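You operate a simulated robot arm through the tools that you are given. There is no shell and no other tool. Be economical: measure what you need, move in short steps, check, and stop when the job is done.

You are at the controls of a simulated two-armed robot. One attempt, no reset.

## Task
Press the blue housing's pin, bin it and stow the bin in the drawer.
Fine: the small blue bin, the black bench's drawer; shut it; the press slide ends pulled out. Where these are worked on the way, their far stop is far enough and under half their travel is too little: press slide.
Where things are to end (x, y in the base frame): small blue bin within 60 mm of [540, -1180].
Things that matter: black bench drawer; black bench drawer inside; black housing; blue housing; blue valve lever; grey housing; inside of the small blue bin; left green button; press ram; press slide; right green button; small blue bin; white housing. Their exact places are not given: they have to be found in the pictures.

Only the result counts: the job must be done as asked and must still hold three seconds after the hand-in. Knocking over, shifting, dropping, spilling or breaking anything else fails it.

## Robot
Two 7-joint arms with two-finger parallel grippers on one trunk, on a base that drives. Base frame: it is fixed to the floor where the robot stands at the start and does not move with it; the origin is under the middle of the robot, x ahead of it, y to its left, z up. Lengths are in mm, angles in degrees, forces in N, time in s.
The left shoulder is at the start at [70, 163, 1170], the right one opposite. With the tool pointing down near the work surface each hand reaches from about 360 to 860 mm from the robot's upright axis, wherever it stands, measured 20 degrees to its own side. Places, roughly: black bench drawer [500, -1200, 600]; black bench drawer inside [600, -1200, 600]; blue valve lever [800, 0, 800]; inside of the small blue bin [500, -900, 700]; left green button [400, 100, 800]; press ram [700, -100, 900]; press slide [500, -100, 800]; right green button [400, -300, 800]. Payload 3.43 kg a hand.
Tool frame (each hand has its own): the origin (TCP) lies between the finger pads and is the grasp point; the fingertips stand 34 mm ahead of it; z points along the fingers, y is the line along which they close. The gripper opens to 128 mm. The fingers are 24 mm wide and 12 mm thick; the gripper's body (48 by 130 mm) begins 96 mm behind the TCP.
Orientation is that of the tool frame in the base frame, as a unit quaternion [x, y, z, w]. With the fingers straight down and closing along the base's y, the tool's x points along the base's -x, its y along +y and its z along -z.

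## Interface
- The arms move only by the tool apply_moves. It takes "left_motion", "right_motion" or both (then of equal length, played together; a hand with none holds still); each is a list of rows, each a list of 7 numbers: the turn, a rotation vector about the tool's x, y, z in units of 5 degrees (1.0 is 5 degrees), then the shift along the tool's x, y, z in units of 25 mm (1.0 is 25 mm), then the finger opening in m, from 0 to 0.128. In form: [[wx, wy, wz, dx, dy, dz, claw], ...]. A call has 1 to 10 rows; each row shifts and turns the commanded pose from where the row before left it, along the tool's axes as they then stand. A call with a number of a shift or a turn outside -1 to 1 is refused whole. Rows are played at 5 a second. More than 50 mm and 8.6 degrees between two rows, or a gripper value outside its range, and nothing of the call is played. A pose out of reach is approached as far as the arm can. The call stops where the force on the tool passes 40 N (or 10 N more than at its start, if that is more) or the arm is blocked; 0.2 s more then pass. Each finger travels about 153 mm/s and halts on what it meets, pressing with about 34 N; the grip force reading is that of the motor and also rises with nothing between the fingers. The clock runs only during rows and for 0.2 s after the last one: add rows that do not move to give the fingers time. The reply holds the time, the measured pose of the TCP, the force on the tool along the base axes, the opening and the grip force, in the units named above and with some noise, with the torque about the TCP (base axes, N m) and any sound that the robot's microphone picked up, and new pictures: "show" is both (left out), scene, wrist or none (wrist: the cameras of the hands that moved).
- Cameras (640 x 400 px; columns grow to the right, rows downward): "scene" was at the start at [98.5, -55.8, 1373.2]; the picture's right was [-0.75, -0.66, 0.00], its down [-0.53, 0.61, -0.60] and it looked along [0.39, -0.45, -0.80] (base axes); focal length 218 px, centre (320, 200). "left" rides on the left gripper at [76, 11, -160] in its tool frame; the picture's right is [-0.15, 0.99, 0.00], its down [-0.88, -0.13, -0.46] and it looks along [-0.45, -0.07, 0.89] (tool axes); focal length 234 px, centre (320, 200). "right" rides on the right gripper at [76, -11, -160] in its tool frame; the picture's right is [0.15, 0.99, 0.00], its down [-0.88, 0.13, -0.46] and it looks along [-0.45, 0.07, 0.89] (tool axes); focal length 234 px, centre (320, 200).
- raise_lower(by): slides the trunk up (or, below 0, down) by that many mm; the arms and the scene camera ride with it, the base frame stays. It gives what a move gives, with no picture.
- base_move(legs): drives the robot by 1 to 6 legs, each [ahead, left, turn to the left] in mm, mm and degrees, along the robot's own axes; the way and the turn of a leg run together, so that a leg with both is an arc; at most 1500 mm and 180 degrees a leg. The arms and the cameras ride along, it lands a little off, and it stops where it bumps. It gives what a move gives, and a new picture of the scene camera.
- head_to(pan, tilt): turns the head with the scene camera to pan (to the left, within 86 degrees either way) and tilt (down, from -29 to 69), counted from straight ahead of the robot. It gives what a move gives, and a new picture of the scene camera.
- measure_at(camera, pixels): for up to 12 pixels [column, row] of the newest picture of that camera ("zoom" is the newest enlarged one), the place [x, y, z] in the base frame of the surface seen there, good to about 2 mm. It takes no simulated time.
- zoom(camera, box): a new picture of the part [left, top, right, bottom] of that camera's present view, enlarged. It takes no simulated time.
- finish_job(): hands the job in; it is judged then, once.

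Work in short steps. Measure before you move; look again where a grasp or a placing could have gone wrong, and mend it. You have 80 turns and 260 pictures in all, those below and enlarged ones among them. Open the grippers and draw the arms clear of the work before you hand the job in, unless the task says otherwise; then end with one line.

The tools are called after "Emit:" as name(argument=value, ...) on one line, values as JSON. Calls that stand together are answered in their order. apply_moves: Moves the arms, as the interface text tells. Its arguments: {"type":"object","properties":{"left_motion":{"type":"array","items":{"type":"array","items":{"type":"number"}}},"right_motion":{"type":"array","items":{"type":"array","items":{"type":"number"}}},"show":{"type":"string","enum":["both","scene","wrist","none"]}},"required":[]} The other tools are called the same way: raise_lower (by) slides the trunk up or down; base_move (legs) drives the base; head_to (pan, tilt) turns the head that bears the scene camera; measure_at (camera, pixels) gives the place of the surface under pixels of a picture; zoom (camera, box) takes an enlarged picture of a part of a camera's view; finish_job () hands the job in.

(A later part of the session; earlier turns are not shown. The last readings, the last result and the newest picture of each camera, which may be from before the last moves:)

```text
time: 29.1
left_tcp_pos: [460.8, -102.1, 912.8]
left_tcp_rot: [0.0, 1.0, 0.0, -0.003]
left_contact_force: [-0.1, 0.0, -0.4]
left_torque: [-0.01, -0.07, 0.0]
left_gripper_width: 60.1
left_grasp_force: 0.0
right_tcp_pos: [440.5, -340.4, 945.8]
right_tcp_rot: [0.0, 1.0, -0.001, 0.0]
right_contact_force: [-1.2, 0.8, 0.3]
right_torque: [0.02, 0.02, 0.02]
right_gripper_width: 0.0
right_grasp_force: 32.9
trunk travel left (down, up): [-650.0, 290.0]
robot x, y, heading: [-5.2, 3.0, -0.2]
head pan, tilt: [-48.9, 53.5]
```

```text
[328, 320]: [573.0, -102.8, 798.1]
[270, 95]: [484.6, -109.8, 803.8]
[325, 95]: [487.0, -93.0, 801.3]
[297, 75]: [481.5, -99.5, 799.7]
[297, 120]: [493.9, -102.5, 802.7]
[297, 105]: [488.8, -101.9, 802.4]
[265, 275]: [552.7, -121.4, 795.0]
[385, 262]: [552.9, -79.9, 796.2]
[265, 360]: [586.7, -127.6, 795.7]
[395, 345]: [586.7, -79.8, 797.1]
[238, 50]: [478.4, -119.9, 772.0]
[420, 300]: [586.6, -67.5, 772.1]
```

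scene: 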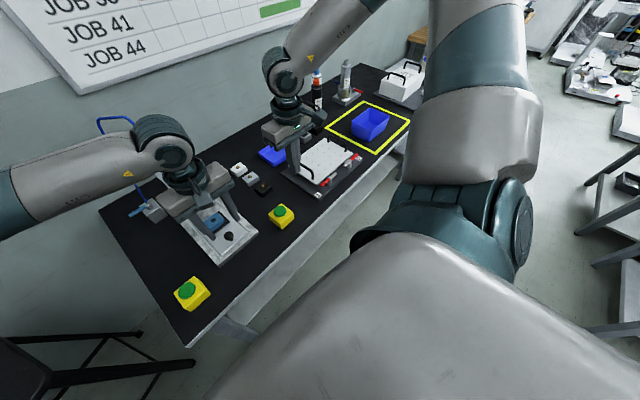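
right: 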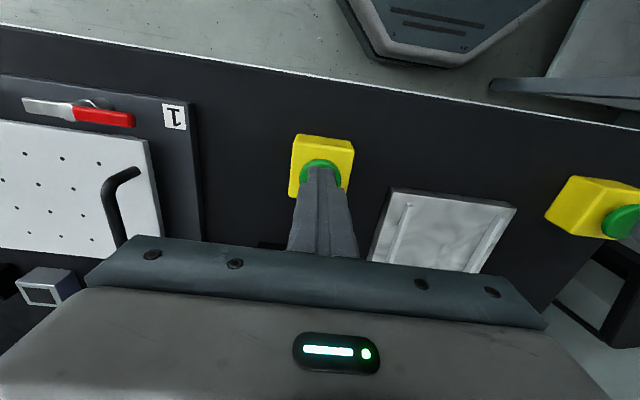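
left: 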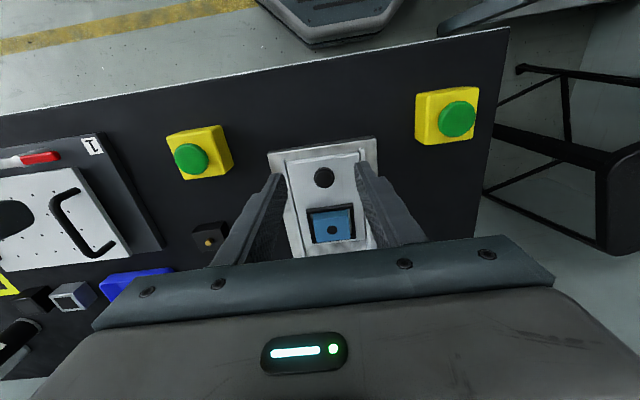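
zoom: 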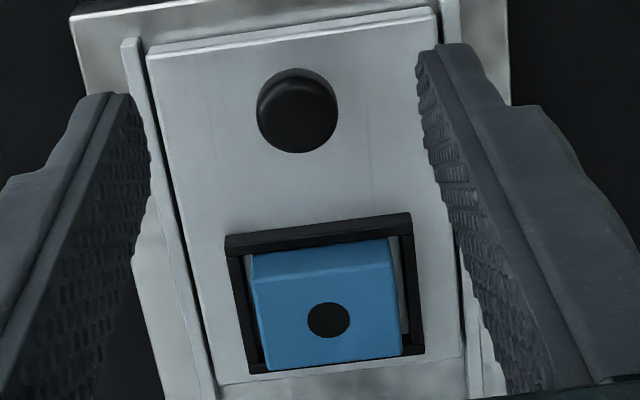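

The slide is about 10 mm short of where it started (hole 573 versus 562), so the knob slipped. I put the closed fingers between the knob and the nest and pull from behind.

Emit:
apply_moves(left_motion=[[0, 0, 0, -1, 0, 0, 0], [0, 0, 0, -1, 0, 0, 0], [0, 0, 0, -0.36, 0, 0, 0], [0, 0, 0, 0, 0, 0, 0], [0, 0, 0, 0, 0, 1, 0], [0, 0, 0, 0, 0, 1, 0]], show="wrist")

```text
time: 30.5
left_tcp_pos: [523.9, -105.5, 862.7]
left_tcp_rot: [0.001, 1.0, -0.002, -0.002]
left_contact_force: [0.3, 0.5, -1.0]
left_torque: [-0.03, 0.02, -0.01]
left_gripper_width: 0.0
left_grasp_force: 33.1
right_tcp_pos: [440.1, -342.2, 945.0]
right_tcp_rot: [-0.001, 1.0, 0.0, 0.0]
right_contact_force: [-0.4, 0.3, -0.2]
right_torque: [0.02, 0.01, 0.01]
right_gripper_width: 0.0
right_grasp_force: 33.4
trunk travel left (down, up): [-650.0, 290.0]
robot x, y, heading: [1.4, -1.3, -0.2]
head pan, tilt: [-48.9, 53.5]
```

left: 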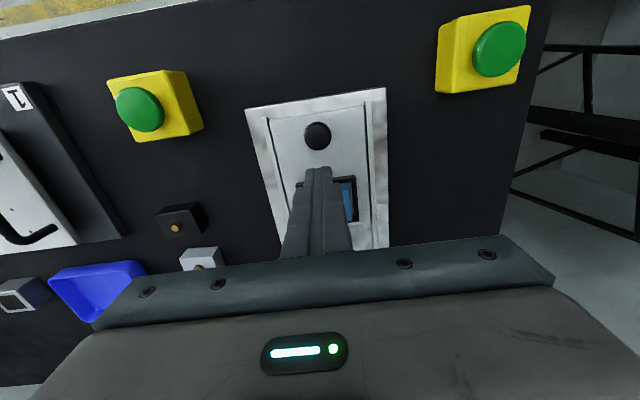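

Emit:
measure_at(camera="left", pixels=[[317, 133], [317, 145], [342, 180], [300, 185], [345, 183]])

Emit:
zoom(camera="left", box=[270, 110, 370, 210])

```text
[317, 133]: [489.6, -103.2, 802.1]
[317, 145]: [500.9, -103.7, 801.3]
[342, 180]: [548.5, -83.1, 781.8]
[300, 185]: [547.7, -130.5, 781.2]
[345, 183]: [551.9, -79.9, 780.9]
```

```text
4.00 times, centred on (320, 160) of left
```

zoom: 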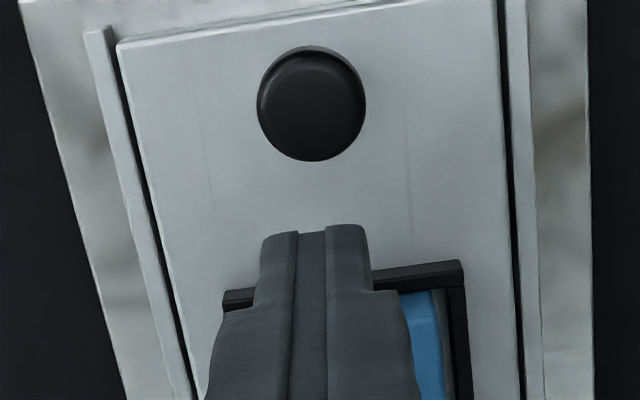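

The closed fingers at x 524 fit between the knob edge (502) and the nest frame (about 541). I lower and pull toward the robot.

Emit:
apply_moves(left_motion=[[0, 0, 0, 0.1, 0, 1, 0], [0, 0, 0, 0, 0, 0.8, 0], [0, 0, 0, 0, 0, 0.1, 0]], show="none")

Emit:
apply_moves(left_motion=[[0, 0, 0, 0.2, 0, 0, 0], [0, 0, 0, 0.2, 0, 0, 0], [0, 0, 0, 0.2, 0, 0, 0], [0, 0, 0, 0.2, 0, 0, 0], [0, 0, 0, 0.2, 0, 0, 0], [0, 0, 0, 0.2, 0, 0, 0], [0, 0, 0, 0.2, 0, 0, 0], [0, 0, 0, 0.2, 0, 0, 0]], show="wrist")

```text
time: 31.3
left_tcp_pos: [517.3, -103.2, 815.2]
left_tcp_rot: [0.002, 1.0, -0.001, -0.002]
left_contact_force: [-0.2, -0.1, 0.6]
left_torque: [-0.01, 0.0, -0.04]
left_gripper_width: 0.0
left_grasp_force: 33.0
right_tcp_pos: [439.0, -340.6, 945.3]
right_tcp_rot: [0.0, 1.0, 0.0, 0.0]
right_contact_force: [0.0, 0.0, 0.1]
right_torque: [-0.01, 0.0, 0.0]
right_gripper_width: 0.0
right_grasp_force: 32.9
trunk travel left (down, up): [-650.0, 290.0]
robot x, y, heading: [-2.5, -1.1, -0.2]
head pan, tilt: [-48.9, 53.5]
```

```text
time: 32.5
left_tcp_pos: [503.6, -101.5, 817.5]
left_tcp_rot: [-0.005, 1.0, -0.001, 0.007]
left_contact_force: [15.4, -2.0, -6.4]
left_torque: [-0.01, -0.55, 0.06]
left_gripper_width: 0.1
left_grasp_force: 33.2
right_tcp_pos: [440.7, -338.4, 945.8]
right_tcp_rot: [0.0, 1.0, 0.0, 0.0]
right_contact_force: [0.3, 0.1, 0.2]
right_torque: [0.0, -0.03, -0.03]
right_gripper_width: 0.0
right_grasp_force: 32.5
trunk travel left (down, up): [-650.0, 290.0]
robot x, y, heading: [-1.4, 0.7, 0.3]
head pan, tilt: [-48.9, 53.5]
stopped in row 5 (left hand): the force on the tool passed its limit at 45 N (the readings are from after the stop); the commanded pose is now the measured one
```

left: 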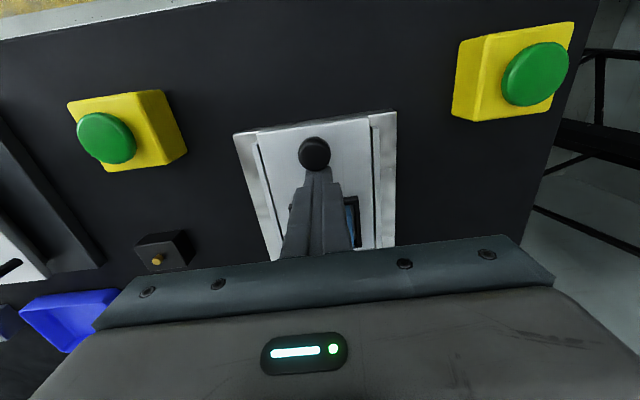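

Stopped against the out-stop with the knob at about 480. I back off, lift and open over the housing.

Emit:
apply_moves(left_motion=[[0, 0, 0, -0.3, 0, 0, 0], [0, 0, 0, 0, 0, -1, 0], [0, 0, 0, 0, 0, -1, 0.04], [0, 0, 0, -1, 0, -1, 0.09], [0, 0, 0, -1, 0, 0, 0.09], [0, 0, 0, 0, 0, 0, 0.09]], show="wrist")

Emit:
zoom(camera="left", box=[270, 120, 370, 200])

```text
time: 33.9
left_tcp_pos: [558.1, -101.5, 895.6]
left_tcp_rot: [-0.002, 1.0, -0.001, 0.005]
left_contact_force: [-0.2, 0.0, 0.4]
left_torque: [-0.02, 0.0, -0.01]
left_gripper_width: 90.2
left_grasp_force: 0.1
right_tcp_pos: [442.0, -339.4, 945.7]
right_tcp_rot: [-0.001, 1.0, 0.0, 0.001]
right_contact_force: [0.1, 0.0, 0.0]
right_torque: [-0.01, -0.01, 0.01]
right_gripper_width: 0.0
right_grasp_force: 33.2
trunk travel left (down, up): [-650.0, 290.0]
robot x, y, heading: [1.9, -0.1, 0.1]
head pan, tilt: [-48.9, 53.5]
```

left: 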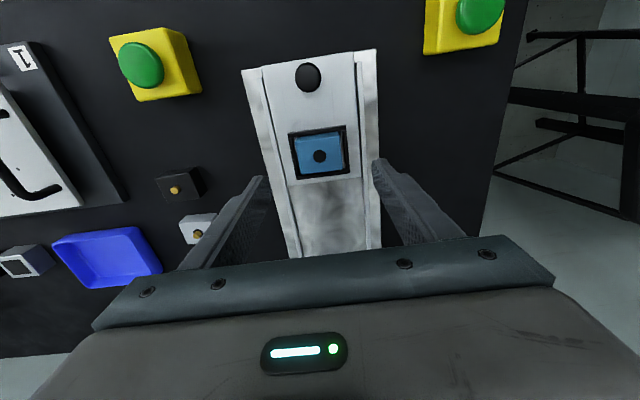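

```text
5.00 times, centred on (320, 160) of left
```

zoom: 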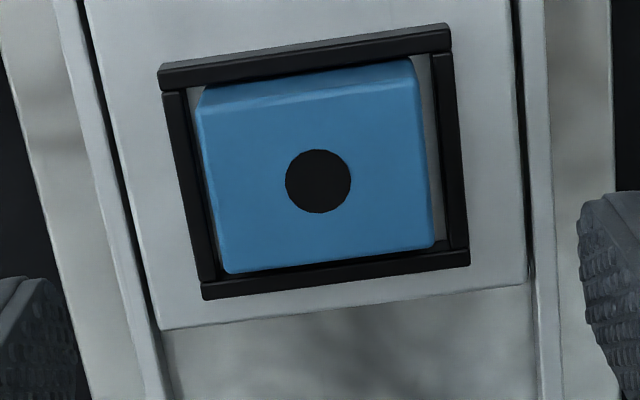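

Emit:
measure_at(camera="zoom", pixels=[[318, 181], [215, 180], [415, 170], [310, 85], [325, 255], [185, 180], [445, 150]])

```text
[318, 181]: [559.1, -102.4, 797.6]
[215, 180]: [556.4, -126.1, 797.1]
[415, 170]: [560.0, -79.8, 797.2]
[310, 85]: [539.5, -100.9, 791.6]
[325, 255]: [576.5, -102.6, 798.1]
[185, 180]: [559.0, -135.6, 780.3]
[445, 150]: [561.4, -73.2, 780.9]
```

Housing centre at [559, -102.5], top 798, frame top 781. I descend to TCP z≈818 so the tips stay above the frame, then close.

Emit:
apply_moves(left_motion=[[0, 0, 0, 0, 0, 1, 0.08], [0, 0, 0, 0, 0, 1, 0.08], [0, 0, 0, 0, 0, 1, 0.08], [0, 0, 0, 0, 0, 0.08, 0.08], [0, 0, 0, 0, 0, 0, 0.04], [0, 0, 0, 0, 0, 0, 0.04], [0, 0, 0, 0, 0, 0, 0.04]], show="none")

Emit:
apply_moves(left_motion=[[0, 0, 0, 0, 0, -0.4, 0.04], [0, 0, 0, 0, 0, -0.4, 0.04], [0, 0, 0, 0, 0, -1, 0.04], [0, 0, 0, 0.5, 0, -1, 0.04], [0, 0, 0, 1, 0, -1, 0.04]])

```text
time: 35.5
left_tcp_pos: [559.8, -101.6, 816.6]
left_tcp_rot: [-0.003, 1.0, -0.003, 0.003]
left_contact_force: [0.1, -0.1, -0.1]
left_torque: [0.01, -0.01, 0.02]
left_gripper_width: 48.9
left_grasp_force: 33.6
right_tcp_pos: [442.5, -341.5, 945.5]
right_tcp_rot: [-0.001, 1.0, 0.0, -0.001]
right_contact_force: [-0.1, 0.3, 0.1]
right_torque: [0.01, -0.01, -0.02]
right_gripper_width: 0.1
right_grasp_force: 33.2
trunk travel left (down, up): [-650.0, 290.0]
robot x, y, heading: [-0.4, -1.0, 0.0]
head pan, tilt: [-48.9, 53.5]
```

```text
time: 36.6
left_tcp_pos: [521.4, -101.3, 912.0]
left_tcp_rot: [-0.002, 1.0, -0.002, 0.006]
left_contact_force: [-0.1, -0.3, -2.0]
left_torque: [0.01, 0.0, 0.0]
left_gripper_width: 49.3
left_grasp_force: 34.4
right_tcp_pos: [440.1, -340.5, 946.6]
right_tcp_rot: [0.0, 1.0, 0.0, 0.0]
right_contact_force: [-0.5, -0.7, -0.5]
right_torque: [-0.04, 0.0, -0.01]
right_gripper_width: 0.0
right_grasp_force: 33.1
trunk travel left (down, up): [-650.0, 290.0]
robot x, y, heading: [0.9, 1.2, -0.1]
head pan, tilt: [-48.9, 53.5]
```

scene: 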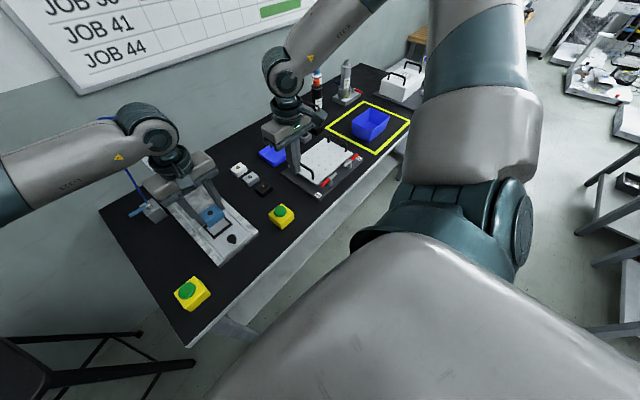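
left: 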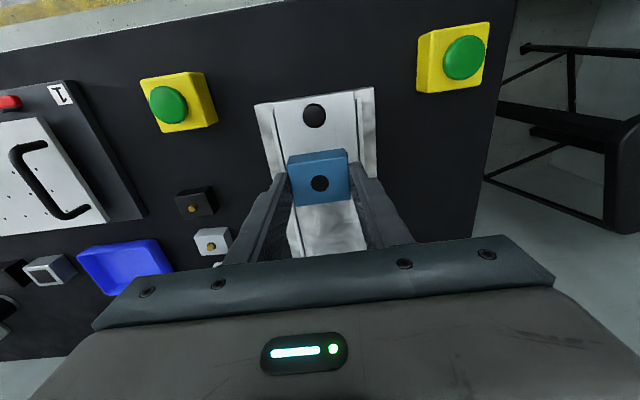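

The housing is held. I raise both hands, then drive sideways to the right to bring the bin into reach.

Emit:
apply_moves(left_motion=[[0, 0, 0, 0, 0, -1, 0.04], [0, 0, 0, 0, 0, -1, 0.04], [0, 0, 0, 0, 0, -1, 0.04], [0, 0, 0, 0, 0, -1, 0.04], [0, 0, 0, 0, 0, 0, 0.04], [0, 0, 0, 0, 0, 0, 0.04]], right_motion=[[0, 0, 0, 0.5, -1, -1, 0.0], [0, 0, 0, 0.5, -1, -1, 0.0], [0, 0, 0, 0.5, -1, -1, 0.0], [0, 0, 0, 0.5, 0, -1, 0.0], [0, 0, 0, 0.5, 0, -1, 0.0], [0, 0, 0, 0.5, 0, -1, 0.0]], show="none")

Emit:
head_to(pan=-75, tilt=45)

```text
time: 38.0
left_tcp_pos: [519.3, -102.5, 1011.7]
left_tcp_rot: [-0.003, 1.0, -0.002, 0.005]
left_contact_force: [0.4, -0.3, -0.5]
left_torque: [0.03, -0.03, 0.05]
left_gripper_width: 49.2
left_grasp_force: 34.2
right_tcp_pos: [365.9, -418.6, 1095.9]
right_tcp_rot: [-0.001, 1.0, 0.001, 0.0]
right_contact_force: [-1.2, 0.2, -0.5]
right_torque: [-0.01, -0.01, 0.0]
right_gripper_width: 0.1
right_grasp_force: 33.0
trunk travel left (down, up): [-650.0, 290.0]
robot x, y, heading: [-0.3, -0.4, 0.1]
head pan, tilt: [-48.9, 53.5]
```

```text
time: 39.0
left_tcp_pos: [520.1, -102.1, 1010.8]
left_tcp_rot: [-0.003, 1.0, -0.002, 0.004]
left_contact_force: [0.4, 0.6, -1.0]
left_torque: [0.0, -0.04, 0.04]
left_gripper_width: 49.2
left_grasp_force: 34.4
right_tcp_pos: [365.9, -417.7, 1095.6]
right_tcp_rot: [0.0, 1.0, 0.001, 0.0]
right_contact_force: [-0.2, -0.4, 0.3]
right_torque: [-0.04, 0.03, -0.01]
right_gripper_width: 0.0
right_grasp_force: 33.3
trunk travel left (down, up): [-650.0, 290.0]
robot x, y, heading: [-1.1, -0.9, 0.0]
head pan, tilt: [-75.0, 45.0]
```

scene: 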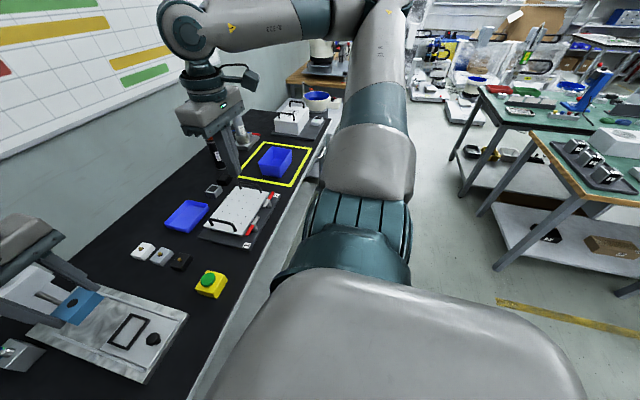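

The aisle to the right is clear. I check the bottles and the white box before driving.

Emit:
measure_at(camera="scene", pixels=[[213, 150], [240, 125], [290, 104], [293, 118], [275, 162], [317, 98], [320, 122], [302, 180], [277, 200]])

Emit:
base_move(legs=[[0, -400, 0]])

```text
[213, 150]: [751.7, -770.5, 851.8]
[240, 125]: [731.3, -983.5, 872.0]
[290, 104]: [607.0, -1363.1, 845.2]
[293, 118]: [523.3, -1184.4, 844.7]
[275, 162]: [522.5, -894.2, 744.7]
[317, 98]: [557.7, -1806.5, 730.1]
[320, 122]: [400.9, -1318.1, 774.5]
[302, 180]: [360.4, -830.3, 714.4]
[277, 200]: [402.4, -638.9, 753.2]
```

```text
time: 41.5
left_tcp_pos: [517.9, -512.5, 1012.3]
left_tcp_rot: [-0.002, 1.0, -0.002, 0.005]
left_contact_force: [0.1, -0.3, -0.8]
left_torque: [-0.01, -0.01, 0.0]
left_gripper_width: 49.0
left_grasp_force: 33.5
right_tcp_pos: [364.6, -829.0, 1096.2]
right_tcp_rot: [0.0, 1.0, 0.0, 0.0]
right_contact_force: [-0.7, -0.4, -0.6]
right_torque: [0.01, -0.04, -0.03]
right_gripper_width: 0.2
right_grasp_force: 32.8
trunk travel left (down, up): [-650.0, 290.0]
robot x, y, heading: [0.1, -410.0, -0.0]
head pan, tilt: [-75.0, 45.0]
```

scene: 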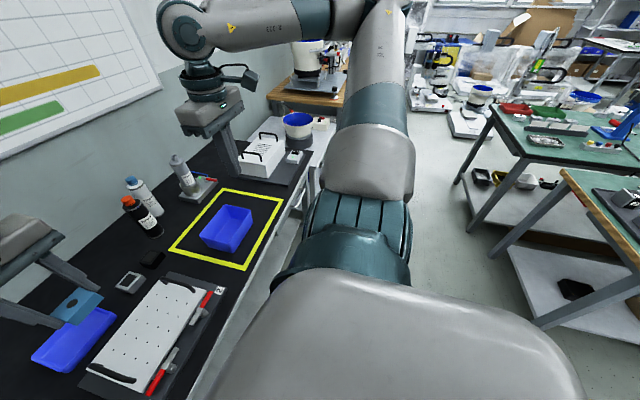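

I continue so that the left hand is about over the bin.

Emit:
base_move(legs=[[0, -340, 0]])

Emit:
head_to(pan=-40, tilt=55)

Emit:
zoom(camera="left", box=[0, 0, 640, 400])

```text
time: 43.7
left_tcp_pos: [515.9, -853.9, 1011.4]
left_tcp_rot: [0.003, 1.0, -0.002, 0.005]
left_contact_force: [0.1, 0.3, 0.0]
left_torque: [0.01, 0.0, 0.0]
left_gripper_width: 49.2
left_grasp_force: 34.0
right_tcp_pos: [360.7, -1167.0, 1096.6]
right_tcp_rot: [0.004, 1.0, 0.0, 0.0]
right_contact_force: [0.0, 0.2, 0.4]
right_torque: [0.02, 0.02, 0.0]
right_gripper_width: 0.1
right_grasp_force: 32.5
trunk travel left (down, up): [-650.0, 290.0]
robot x, y, heading: [1.9, -745.1, -0.5]
head pan, tilt: [-75.0, 45.0]
```

scene: 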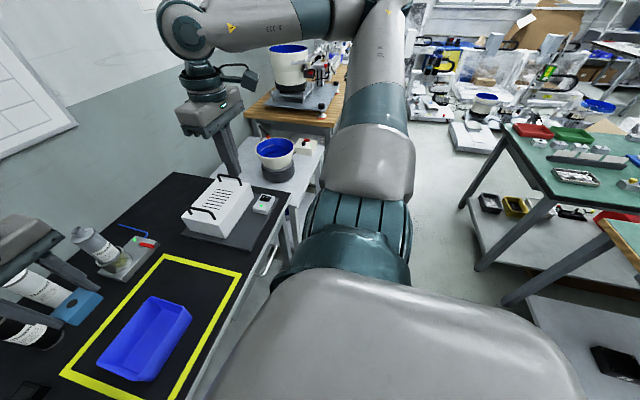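

```text
time: 44.7
left_tcp_pos: [515.8, -852.8, 1011.4]
left_tcp_rot: [0.003, 1.0, -0.001, 0.004]
left_contact_force: [1.1, 0.5, -0.6]
left_torque: [0.01, -0.01, 0.02]
left_gripper_width: 49.3
left_grasp_force: 33.5
right_tcp_pos: [360.3, -1168.1, 1097.0]
right_tcp_rot: [0.005, 1.0, 0.0, 0.0]
right_contact_force: [0.6, 0.1, 0.3]
right_torque: [-0.02, -0.01, 0.0]
right_gripper_width: 0.0
right_grasp_force: 33.0
trunk travel left (down, up): [-650.0, 290.0]
robot x, y, heading: [-6.2, -747.6, -0.2]
head pan, tilt: [-40.0, 55.0]
```

scene: 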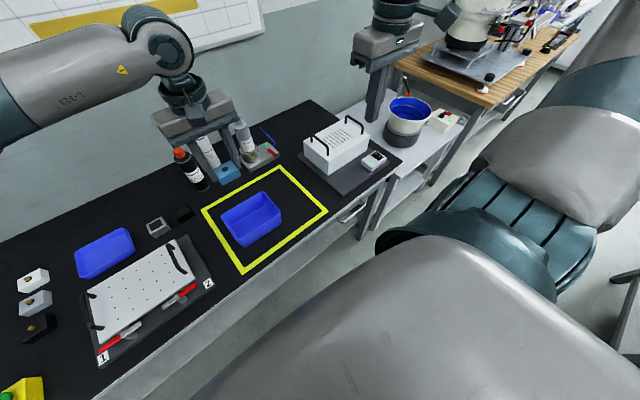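

```text
1.00 times, centred on (320, 200) of left (not enlarged: the box is as wide or as high as the picture)
```

zoom: 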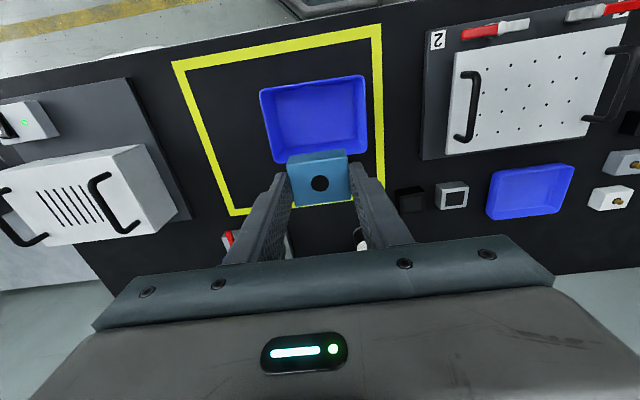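

Two blue containers: the flat tray and the deeper bin in the yellow frame, which matches [500, -900]. I measure the bin.

Emit:
measure_at(camera="left", pixels=[[262, 91], [360, 78], [365, 140], [274, 160], [315, 120], [285, 110], [345, 105], [350, 142], [288, 148], [310, 84]])

Emit:
zoom(camera="left", box=[230, 50, 390, 190])

```text
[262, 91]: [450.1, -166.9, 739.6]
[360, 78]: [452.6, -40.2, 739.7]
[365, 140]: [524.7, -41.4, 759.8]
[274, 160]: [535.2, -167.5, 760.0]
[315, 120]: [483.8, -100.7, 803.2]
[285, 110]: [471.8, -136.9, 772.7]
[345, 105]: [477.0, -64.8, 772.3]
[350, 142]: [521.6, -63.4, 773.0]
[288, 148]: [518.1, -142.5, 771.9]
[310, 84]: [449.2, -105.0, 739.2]
```

```text
2.86 times, centred on (310, 120) of left
```

zoom: 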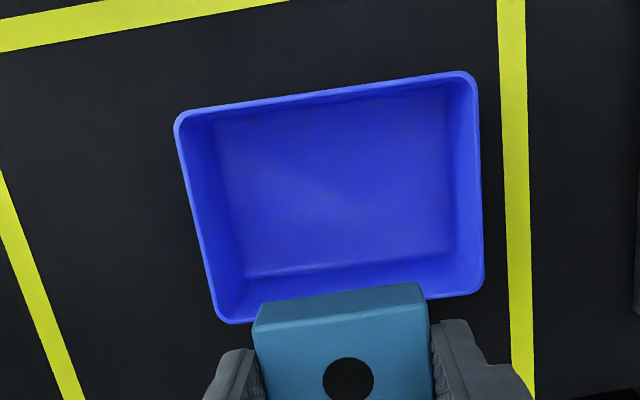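

That reading used the older wrist picture; I measure on the new enlarged one.

Emit:
measure_at(camera="zoom", pixels=[[180, 125], [465, 76], [478, 285], [225, 318], [340, 190], [230, 200], [440, 180], [325, 97], [245, 270], [445, 245], [348, 380]])

```text
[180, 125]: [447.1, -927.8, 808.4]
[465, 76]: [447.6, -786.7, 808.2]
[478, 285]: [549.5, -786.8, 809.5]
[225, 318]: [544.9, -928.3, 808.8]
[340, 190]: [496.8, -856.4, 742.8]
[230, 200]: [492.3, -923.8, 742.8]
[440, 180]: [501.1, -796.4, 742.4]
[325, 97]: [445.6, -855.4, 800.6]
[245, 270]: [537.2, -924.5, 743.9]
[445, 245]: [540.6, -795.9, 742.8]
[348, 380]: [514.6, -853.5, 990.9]
```

Bin centre [497, -857], floor 743, rim 808. I lower the housing into it at about [497, -850], TCP z≈792, and release.

Emit:
apply_moves(left_motion=[[0, 0, 0, 0.76, 0.1, 1, 0.04], [0, 0, 0, 0, 0, 1, 0.04], [0, 0, 0, 0, 0, 1, 0.04], [0, 0, 0, 0, 0, 1, 0.04], [0, 0, 0, 0, 0, 1, 0.04], [0, 0, 0, 0, 0, 1, 0.04]], show="wrist")

```text
time: 46.1
left_tcp_pos: [498.3, -851.2, 860.1]
left_tcp_rot: [0.002, 1.0, -0.001, 0.005]
left_contact_force: [-0.1, 0.0, -1.3]
left_torque: [-0.01, -0.02, 0.01]
left_gripper_width: 49.0
left_grasp_force: 34.3
right_tcp_pos: [359.5, -1167.3, 1097.2]
right_tcp_rot: [0.004, 1.0, 0.0, 0.0]
right_contact_force: [-0.3, 0.2, 0.5]
right_torque: [0.02, 0.04, -0.04]
right_gripper_width: 0.4
right_grasp_force: 33.4
trunk travel left (down, up): [-650.0, 290.0]
robot x, y, heading: [-4.7, -741.5, -0.3]
head pan, tilt: [-40.0, 55.0]
```

left: 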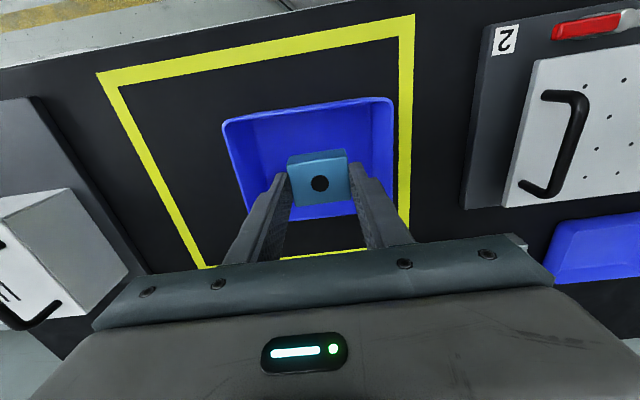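

Emit:
apply_moves(left_motion=[[0, 0, 0, 0, 0, 1, 0.04], [0, 0, 0, 0, 0, 1, 0.04], [0, 0, 0, 0, 0, 0.6, 0.04], [0, 0, 0, 0, 0, 0.1, 0.04], [0, 0, 0, 0, 0, 0, 0.06], [0, 0, 0, 0, 0, 0, 0.06], [0, 0, 0, 0, 0, -1, 0.06], [0, 0, 0, 0, 0, -1, 0.06], [0, 0, 0, 0, 0, -1, 0.06], [0, 0, 0, 0, 0, -1, 0.06]])

```text
time: 48.3
left_tcp_pos: [499.0, -851.3, 894.1]
left_tcp_rot: [0.002, 1.0, -0.002, 0.004]
left_contact_force: [0.5, 0.1, -0.5]
left_torque: [-0.02, 0.01, -0.03]
left_gripper_width: 59.8
left_grasp_force: 0.0
right_tcp_pos: [360.1, -1168.6, 1096.4]
right_tcp_rot: [0.004, 1.0, -0.001, 0.0]
right_contact_force: [0.2, -0.1, 0.0]
right_torque: [-0.01, -0.03, -0.03]
right_gripper_width: 0.1
right_grasp_force: 32.6
trunk travel left (down, up): [-650.0, 290.0]
robot x, y, heading: [-3.9, -748.3, -0.4]
head pan, tilt: [-40.0, 55.0]
```

scene: 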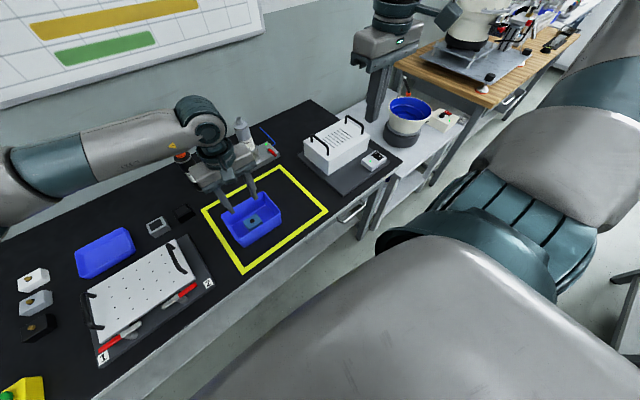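
left: 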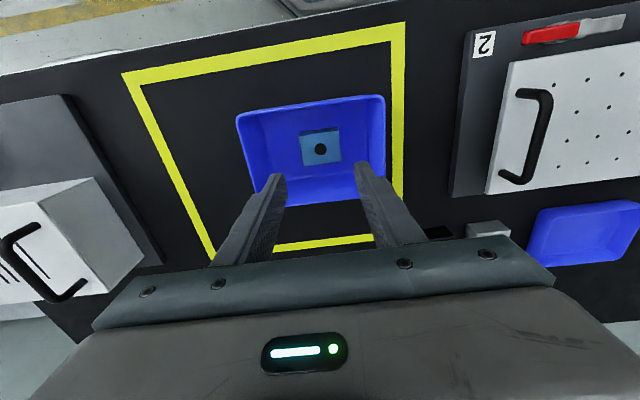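

The housing lies in the bin. Now the drawer handle near (352, 213) in the scene: I zoom and measure.

Emit:
zoom(camera="scene", box=[310, 170, 400, 240])

Emit:
measure_at(camera="zoom", pixels=[[300, 248], [340, 225], [385, 185], [290, 270]])

```text
5.71 times, centred on (355, 205) of scene
```

zoom: 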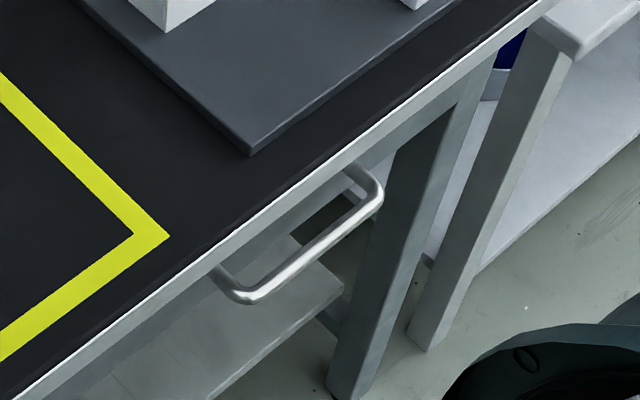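

```text
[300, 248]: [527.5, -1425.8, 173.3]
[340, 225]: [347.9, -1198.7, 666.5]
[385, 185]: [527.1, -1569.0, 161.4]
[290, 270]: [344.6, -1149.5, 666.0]
```

The handle bar is at about x 346, z 666, y −1240…−1130, just in front of the bench edge. I'll grip it with the right hand pointing forward. First I back the robot 150 mm, lift the left hand, and start the combined 120° turn of the right hand.

Emit:
apply_moves(left_motion=[[0, 0, 0, 0, 0, -1, 0.06], [0, 0, 0, 0, 0, -1, 0.06], [0, 0, 0, 0, 0, -1, 0.06], [0, 0, 0, 0, 0, -1, 0.06], [0, 0, 0, 0, 0, -1, 0.06], [0, 0, 0, 0, 0, -1, 0.06], [0, 0, 0, 0, 0, 0, 0.06], [0, 0, 0, 0, 0, 0, 0.06], [0, 0, 0, 0, 0, 0, 0.06], [0, 0, 0, 0, 0, 0, 0.06]], right_motion=[[-0.96, -0.96, 0.96, 0, 0, 0, 0.05], [-0.96, -0.96, 0.96, 0, 0, 0, 0.05], [-0.96, -0.96, 0.96, 0, 0, 0, 0.05], [-0.96, -0.96, 0.96, 0, 0, 0, 0.05], [-0.96, -0.96, 0.96, 0, 0, 0, 0.05], [-0.96, -0.96, 0.96, 0, 0, 0, 0.05], [-0.96, -0.96, 0.96, 0, 0, 0, 0.05], [-0.96, -0.96, 0.96, 0, 0, 0, 0.05], [-0.96, -0.96, 0.96, 0, 0, 0, 0.05], [-0.96, -0.96, 0.96, 0, 0, 0, 0.05]], show="none")

Emit:
base_move(legs=[[-150, 0, 0]])

```text
time: 50.5
left_tcp_pos: [498.6, -851.9, 1043.4]
left_tcp_rot: [0.002, 1.0, -0.001, 0.005]
left_contact_force: [0.2, -1.1, 0.1]
left_torque: [0.0, 0.01, 0.0]
left_gripper_width: 59.9
left_grasp_force: 0.0
right_tcp_pos: [379.8, -1212.4, 1105.0]
right_tcp_rot: [0.386, 0.747, 0.383, 0.383]
right_contact_force: [-0.1, -0.4, 0.2]
right_torque: [0.02, -0.02, -0.01]
right_gripper_width: 50.0
right_grasp_force: 0.1
right hand out of reach, approached as far as the arm can: row 7, 8, 9, 10
trunk travel left (down, up): [-650.0, 290.0]
robot x, y, heading: [-2.2, -743.1, -0.4]
head pan, tilt: [-40.0, 55.0]
```

```text
time: 51.9
left_tcp_pos: [350.9, -848.0, 1042.3]
left_tcp_rot: [0.001, 1.0, -0.002, 0.005]
left_contact_force: [-0.5, -0.7, -0.6]
left_torque: [-0.01, -0.03, 0.01]
left_gripper_width: 60.0
left_grasp_force: 0.0
right_tcp_pos: [232.5, -1210.7, 1106.5]
right_tcp_rot: [0.385, 0.747, 0.383, 0.383]
right_contact_force: [-0.4, 0.4, -1.5]
right_torque: [-0.03, 0.0, 0.0]
right_gripper_width: 50.1
right_grasp_force: 0.1
trunk travel left (down, up): [-650.0, 290.0]
robot x, y, heading: [-147.7, -743.2, -0.3]
head pan, tilt: [-40.0, 55.0]
```

scene: 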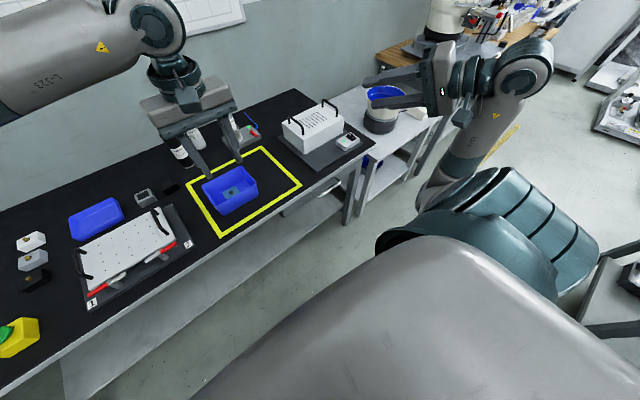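

The right hand needs 36° more turn but was near its reach limit up high. I lower it first in front of the bench edge (x 232 is clear of 360), then finish the turn.

Emit:
apply_moves(right_motion=[[0, 0, 0, 0.317, -1, 0.477, 0.05], [0, 0, 0, 0.317, -1, 0.477, 0.05], [0, 0, 0, 0.317, -1, 0.477, 0.05], [0, 0, 0, 0.317, -1, 0.477, 0.05], [0, 0, 0, 0.317, -1, 0.477, 0.05], [0, 0, 0, 0.317, -1, 0.477, 0.05], [0, 0, 0, 0.317, -1, 0.477, 0.05], [0, 0, 0, 0.317, -1, 0.477, 0.05], [0, 0, 0, 0.317, -1, 0.477, 0.05], [0, 0, 0, 0.317, -1, 0.477, 0.05]], show="none")

Emit:
apply_moves(right_motion=[[-0.96, -0.96, 0.96, 0, 0, 0, 0.05], [-0.96, -0.96, 0.96, 0, 0, 0, 0.05], [-0.96, -0.96, 0.96, 0, 0, 0, 0.05], [-0.96, -0.96, 0.96, 0, 0, 0, 0.05], [-0.38, -0.38, 0.38, 0, 0, 0, 0.05], [0, 0, 0, 0, 0, 0, 0.05]])

```text
time: 54.1
left_tcp_pos: [350.9, -849.8, 1043.6]
left_tcp_rot: [0.001, 1.0, -0.002, 0.004]
left_contact_force: [0.2, 0.3, -0.1]
left_torque: [0.01, 0.06, -0.01]
left_gripper_width: 59.8
left_grasp_force: 0.0
right_tcp_pos: [232.2, -1215.5, 817.9]
right_tcp_rot: [0.384, 0.748, 0.383, 0.383]
right_contact_force: [0.3, -0.6, -0.7]
right_torque: [0.03, -0.01, -0.03]
right_gripper_width: 49.7
right_grasp_force: 0.0
trunk travel left (down, up): [-650.0, 290.0]
robot x, y, heading: [-147.2, -742.4, -0.7]
head pan, tilt: [-40.0, 55.0]
```

```text
time: 55.5
left_tcp_pos: [351.4, -849.6, 1042.3]
left_tcp_rot: [0.001, 1.0, -0.002, 0.005]
left_contact_force: [0.0, 0.2, -0.2]
left_torque: [0.01, -0.04, -0.01]
left_gripper_width: 60.0
left_grasp_force: 0.1
right_tcp_pos: [234.5, -1211.9, 816.8]
right_tcp_rot: [0.501, 0.501, 0.498, 0.5]
right_contact_force: [-0.3, -0.9, -0.6]
right_torque: [0.01, 0.01, -0.03]
right_gripper_width: 50.1
right_grasp_force: 0.1
trunk travel left (down, up): [-650.0, 290.0]
robot x, y, heading: [-148.0, -744.7, -0.6]
head pan, tilt: [-40.0, 55.0]
```

scene: 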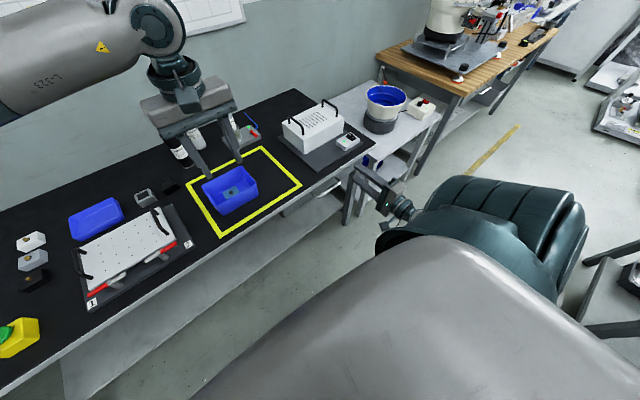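
right: 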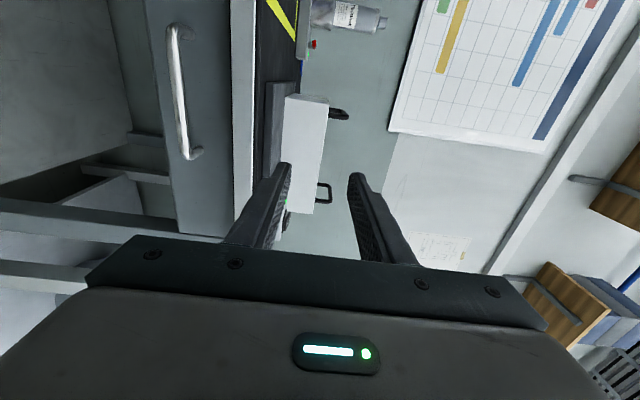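

The hand now points forward, closing vertically (left in its picture is down). The handle shows at (180, 90); I measure it and the drawer front.

Emit:
measure_at(camera="right", pixels=[[175, 60], [178, 90], [182, 130], [176, 28], [190, 153], [165, 100], [212, 100], [240, 100], [155, 60], [185, 228], [150, 5], [225, 60]])

Emit:
zoom(camera="right", box=[110, 0, 310, 240])

```text
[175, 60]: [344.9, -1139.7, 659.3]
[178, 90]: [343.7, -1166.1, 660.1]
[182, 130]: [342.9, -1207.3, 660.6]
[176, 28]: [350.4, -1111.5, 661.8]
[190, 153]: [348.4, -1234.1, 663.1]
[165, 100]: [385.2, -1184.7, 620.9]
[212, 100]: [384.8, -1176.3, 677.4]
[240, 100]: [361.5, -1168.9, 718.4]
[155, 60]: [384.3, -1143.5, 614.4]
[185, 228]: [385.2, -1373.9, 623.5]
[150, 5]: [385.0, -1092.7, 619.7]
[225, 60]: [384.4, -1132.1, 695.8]
```

```text
1.67 times, centred on (210, 120) of right
```

zoom: 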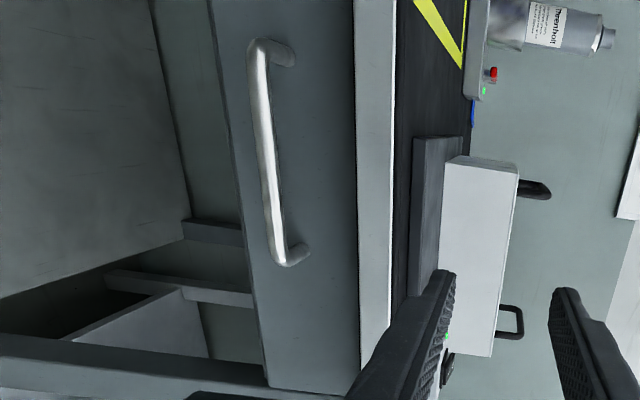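

Bar at [348, -1173, 661], drawer face at 385, top edge underside about 710. I lower to bar height, centre on it, then advance with the fingers open 50 mm.

Emit:
apply_moves(right_motion=[[0, 0, 0, 0.5, -1, 0, 0.05], [0, 0, 0, 0.5, -1, 0, 0.05], [0, 0, 0, 0.56, -1, 0, 0.05], [0, 0, 0, 0, -1, 0, 0.05], [0, 0, 0, 0, -1, 0, 0.05], [0, 0, 0, 0, -1, 0, 0.05], [0, 0, 0, 0, -0.24, 0, 0.05], [0, 0, 0, 0, 0, 0, 0.05]], show="wrist")

Emit:
measure_at(camera="right", pixels=[[320, 160], [320, 130], [316, 170], [325, 150]])

```text
time: 57.3
left_tcp_pos: [349.0, -854.7, 1043.7]
left_tcp_rot: [0.001, 1.0, 0.003, 0.006]
left_contact_force: [-0.5, -0.5, -0.8]
left_torque: [0.0, -0.02, 0.0]
left_gripper_width: 59.9
left_grasp_force: 0.1
right_tcp_pos: [231.8, -1190.6, 767.4]
right_tcp_rot: [0.5, 0.5, 0.5, 0.5]
right_contact_force: [0.4, -0.3, -0.1]
right_torque: [-0.03, 0.01, -0.01]
right_gripper_width: 49.8
right_grasp_force: 0.1
right hand out of reach, approached as far as the arm can: row 3, 4, 5, 6, 7
trunk travel left (down, up): [-650.0, 290.0]
robot x, y, heading: [-153.2, -739.9, -0.4]
head pan, tilt: [-40.0, 55.0]
```

right: 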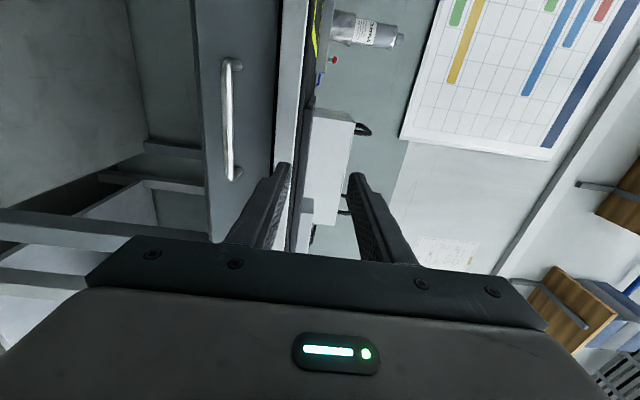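

```text
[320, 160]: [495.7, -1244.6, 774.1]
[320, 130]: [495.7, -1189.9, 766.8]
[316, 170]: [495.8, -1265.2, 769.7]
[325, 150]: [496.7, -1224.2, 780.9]
```

That pose is too low for the arm at this trunk height. I lower the trunk by 180 mm (the left hand stays at z≈863, clear), then adjust.

Emit:
raise_lower(by=-180)

Emit:
apply_moves(right_motion=[[0, 0, 0, 0.4, 0.74, 0, 0.05], [0, 0, 0, 0.36, 0.74, 0, 0.05], [0, 0, 0, 0, 0.74, 0, 0.05], [0, 0, 0, 0, 0.74, 0, 0.05], [0, 0, 0, 0, 0, 0, 0.05]], show="wrist")

```text
time: 59.3
left_tcp_pos: [352.4, -852.7, 862.2]
left_tcp_rot: [0.001, 1.0, 0.002, 0.004]
left_contact_force: [0.2, -0.4, -0.9]
left_torque: [0.01, -0.03, 0.02]
left_gripper_width: 60.1
left_grasp_force: 0.0
right_tcp_pos: [233.9, -1188.1, 586.5]
right_tcp_rot: [0.5, 0.503, 0.499, 0.498]
right_contact_force: [-0.6, -0.1, 0.3]
right_torque: [0.01, 0.01, 0.03]
right_gripper_width: 50.0
right_grasp_force: 0.1
trunk travel left (down, up): [-470.0, 470.0]
robot x, y, heading: [-148.8, -746.5, -0.5]
head pan, tilt: [-40.0, 55.0]
```

```text
time: 60.5
left_tcp_pos: [351.2, -849.0, 862.4]
left_tcp_rot: [0.001, 1.0, -0.001, 0.004]
left_contact_force: [-0.4, -0.3, 0.5]
left_torque: [-0.03, -0.02, -0.02]
left_gripper_width: 60.0
left_grasp_force: 0.2
right_tcp_pos: [232.7, -1163.7, 662.0]
right_tcp_rot: [0.501, 0.502, 0.498, 0.5]
right_contact_force: [0.4, -0.1, 0.0]
right_torque: [0.04, 0.01, 0.03]
right_gripper_width: 50.1
right_grasp_force: 0.1
trunk travel left (down, up): [-470.0, 470.0]
robot x, y, heading: [-149.1, -743.6, -0.4]
head pan, tilt: [-40.0, 55.0]
```

right: 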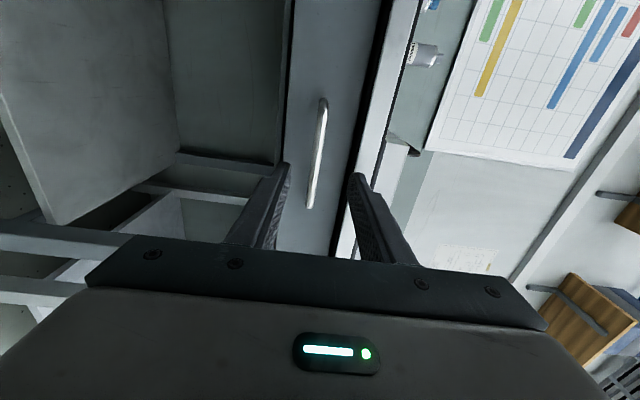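

The bar lies between the fingers in height. I advance 106 mm and close.

Emit:
apply_moves(right_motion=[[0, 0, 0, 0, 0, 1, 0.05], [0, 0, 0, 0, 0, 1, 0.05], [0, 0, 0, 0, 0, 1, 0.05], [0, 0, 0, 0, 0, 1, 0.05], [0, 0, 0, 0, 0, 0.2, 0.05], [0, 0, 0, 0, 0, 0, 0.0], [0, 0, 0, 0, 0, 0, 0.0], [0, 0, 0, 0, 0, 0, 0.0]], show="wrist")

```text
time: 62.3
left_tcp_pos: [351.8, -849.7, 862.0]
left_tcp_rot: [0.001, 1.0, 0.0, 0.004]
left_contact_force: [0.2, 0.4, -1.1]
left_torque: [-0.01, 0.02, 0.01]
left_gripper_width: 60.1
left_grasp_force: 0.0
right_tcp_pos: [337.8, -1163.9, 658.6]
right_tcp_rot: [0.502, 0.503, 0.498, 0.497]
right_contact_force: [-8.8, 7.7, -26.6]
right_torque: [-0.05, 0.24, -0.85]
right_gripper_width: 11.7
right_grasp_force: 44.6
trunk travel left (down, up): [-470.0, 470.0]
robot x, y, heading: [-149.8, -743.8, -0.5]
head pan, tilt: [-40.0, 55.0]
```

right: 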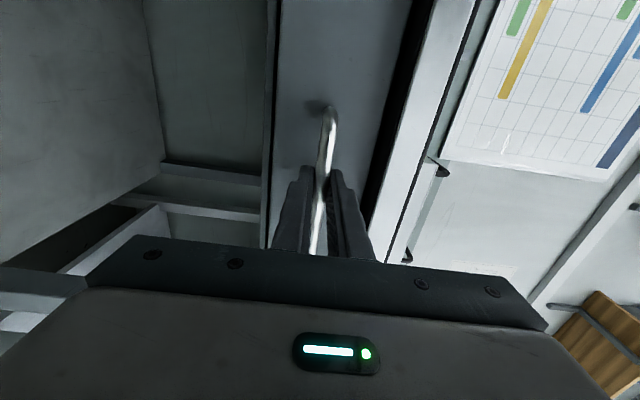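

The bar is gripped (11.7 mm). I relax the vertical load by 3 mm and drive back 100 mm to test.

Emit:
apply_moves(right_motion=[[0, 0, 0, 0, -0.12, 0, 0.0], [0, 0, 0, 0, 0, 0, 0.0]], show="none")

Emit:
base_move(legs=[[-100, 0, 0]])

```text
time: 62.9
left_tcp_pos: [351.4, -849.4, 862.7]
left_tcp_rot: [0.0, 1.0, -0.001, 0.005]
left_contact_force: [0.1, -0.5, 0.7]
left_torque: [0.02, 0.01, -0.02]
left_gripper_width: 59.6
left_grasp_force: 0.1
right_tcp_pos: [338.3, -1164.7, 659.2]
right_tcp_rot: [0.5, 0.502, 0.5, 0.498]
right_contact_force: [-14.6, 7.8, -22.6]
right_torque: [0.04, 0.23, 0.66]
right_gripper_width: 11.9
right_grasp_force: 44.6
trunk travel left (down, up): [-470.0, 470.0]
robot x, y, heading: [-149.0, -746.9, -0.4]
head pan, tilt: [-40.0, 55.0]
```

```text
time: 64.0
left_tcp_pos: [253.3, -849.2, 863.3]
left_tcp_rot: [0.001, 1.0, -0.001, 0.004]
left_contact_force: [-0.5, -0.4, -0.7]
left_torque: [0.03, -0.03, 0.04]
left_gripper_width: 60.0
left_grasp_force: 0.0
right_tcp_pos: [240.7, -1164.9, 659.0]
right_tcp_rot: [0.501, 0.501, 0.499, 0.499]
right_contact_force: [-0.1, 6.0, -20.0]
right_torque: [0.04, 0.21, -0.58]
right_gripper_width: 11.8
right_grasp_force: 44.8
trunk travel left (down, up): [-470.0, 470.0]
robot x, y, heading: [-247.7, -743.6, -0.6]
head pan, tilt: [-40.0, 55.0]
```

scene: 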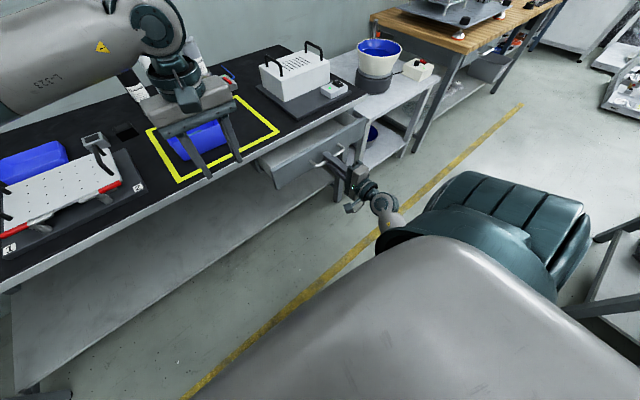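

The drawer comes out with the hand. I drive back a further 150 mm.

Emit:
base_move(legs=[[-150, 0, 0]])

```text
time: 65.4
left_tcp_pos: [102.1, -848.2, 863.7]
left_tcp_rot: [0.002, 1.0, 0.0, 0.006]
left_contact_force: [0.1, -0.4, 0.2]
left_torque: [0.0, -0.02, 0.02]
left_gripper_width: 59.9
left_grasp_force: 0.0
right_tcp_pos: [87.8, -1164.4, 658.7]
right_tcp_rot: [0.501, 0.501, 0.497, 0.5]
right_contact_force: [0.3, -2.2, -7.5]
right_torque: [0.08, 0.12, -0.2]
right_gripper_width: 11.8
right_grasp_force: 44.7
trunk travel left (down, up): [-470.0, 470.0]
robot x, y, heading: [-396.6, -741.4, -0.7]
head pan, tilt: [-40.0, 55.0]
```

scene: 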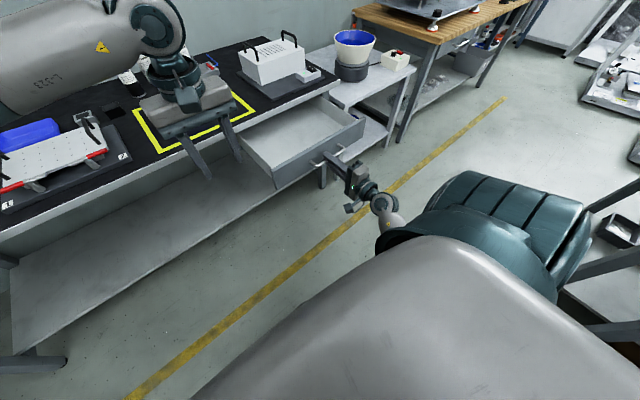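

The drawer is open 250 mm and empty. I measure its interior.

Emit:
zoom(camera="scene", box=[230, 80, 380, 200])

Emit:
measure_at(camera="scene", pixels=[[300, 130], [280, 160], [350, 120], [245, 138], [322, 97], [277, 160], [362, 118], [320, 140], [270, 130], [340, 110]])

```text
3.33 times, centred on (305, 140) of scene
```

zoom: 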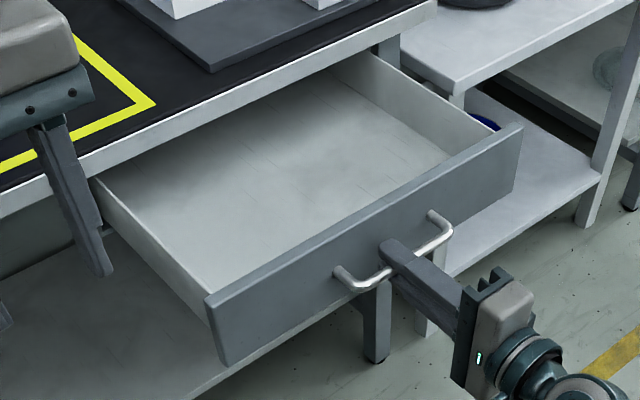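

```text
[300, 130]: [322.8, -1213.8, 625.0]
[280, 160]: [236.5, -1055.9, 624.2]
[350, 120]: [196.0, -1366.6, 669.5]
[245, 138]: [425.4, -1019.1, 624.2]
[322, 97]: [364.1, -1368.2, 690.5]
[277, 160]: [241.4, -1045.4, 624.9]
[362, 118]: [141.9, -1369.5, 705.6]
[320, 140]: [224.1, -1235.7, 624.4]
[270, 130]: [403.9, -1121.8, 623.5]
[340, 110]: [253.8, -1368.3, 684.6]
```

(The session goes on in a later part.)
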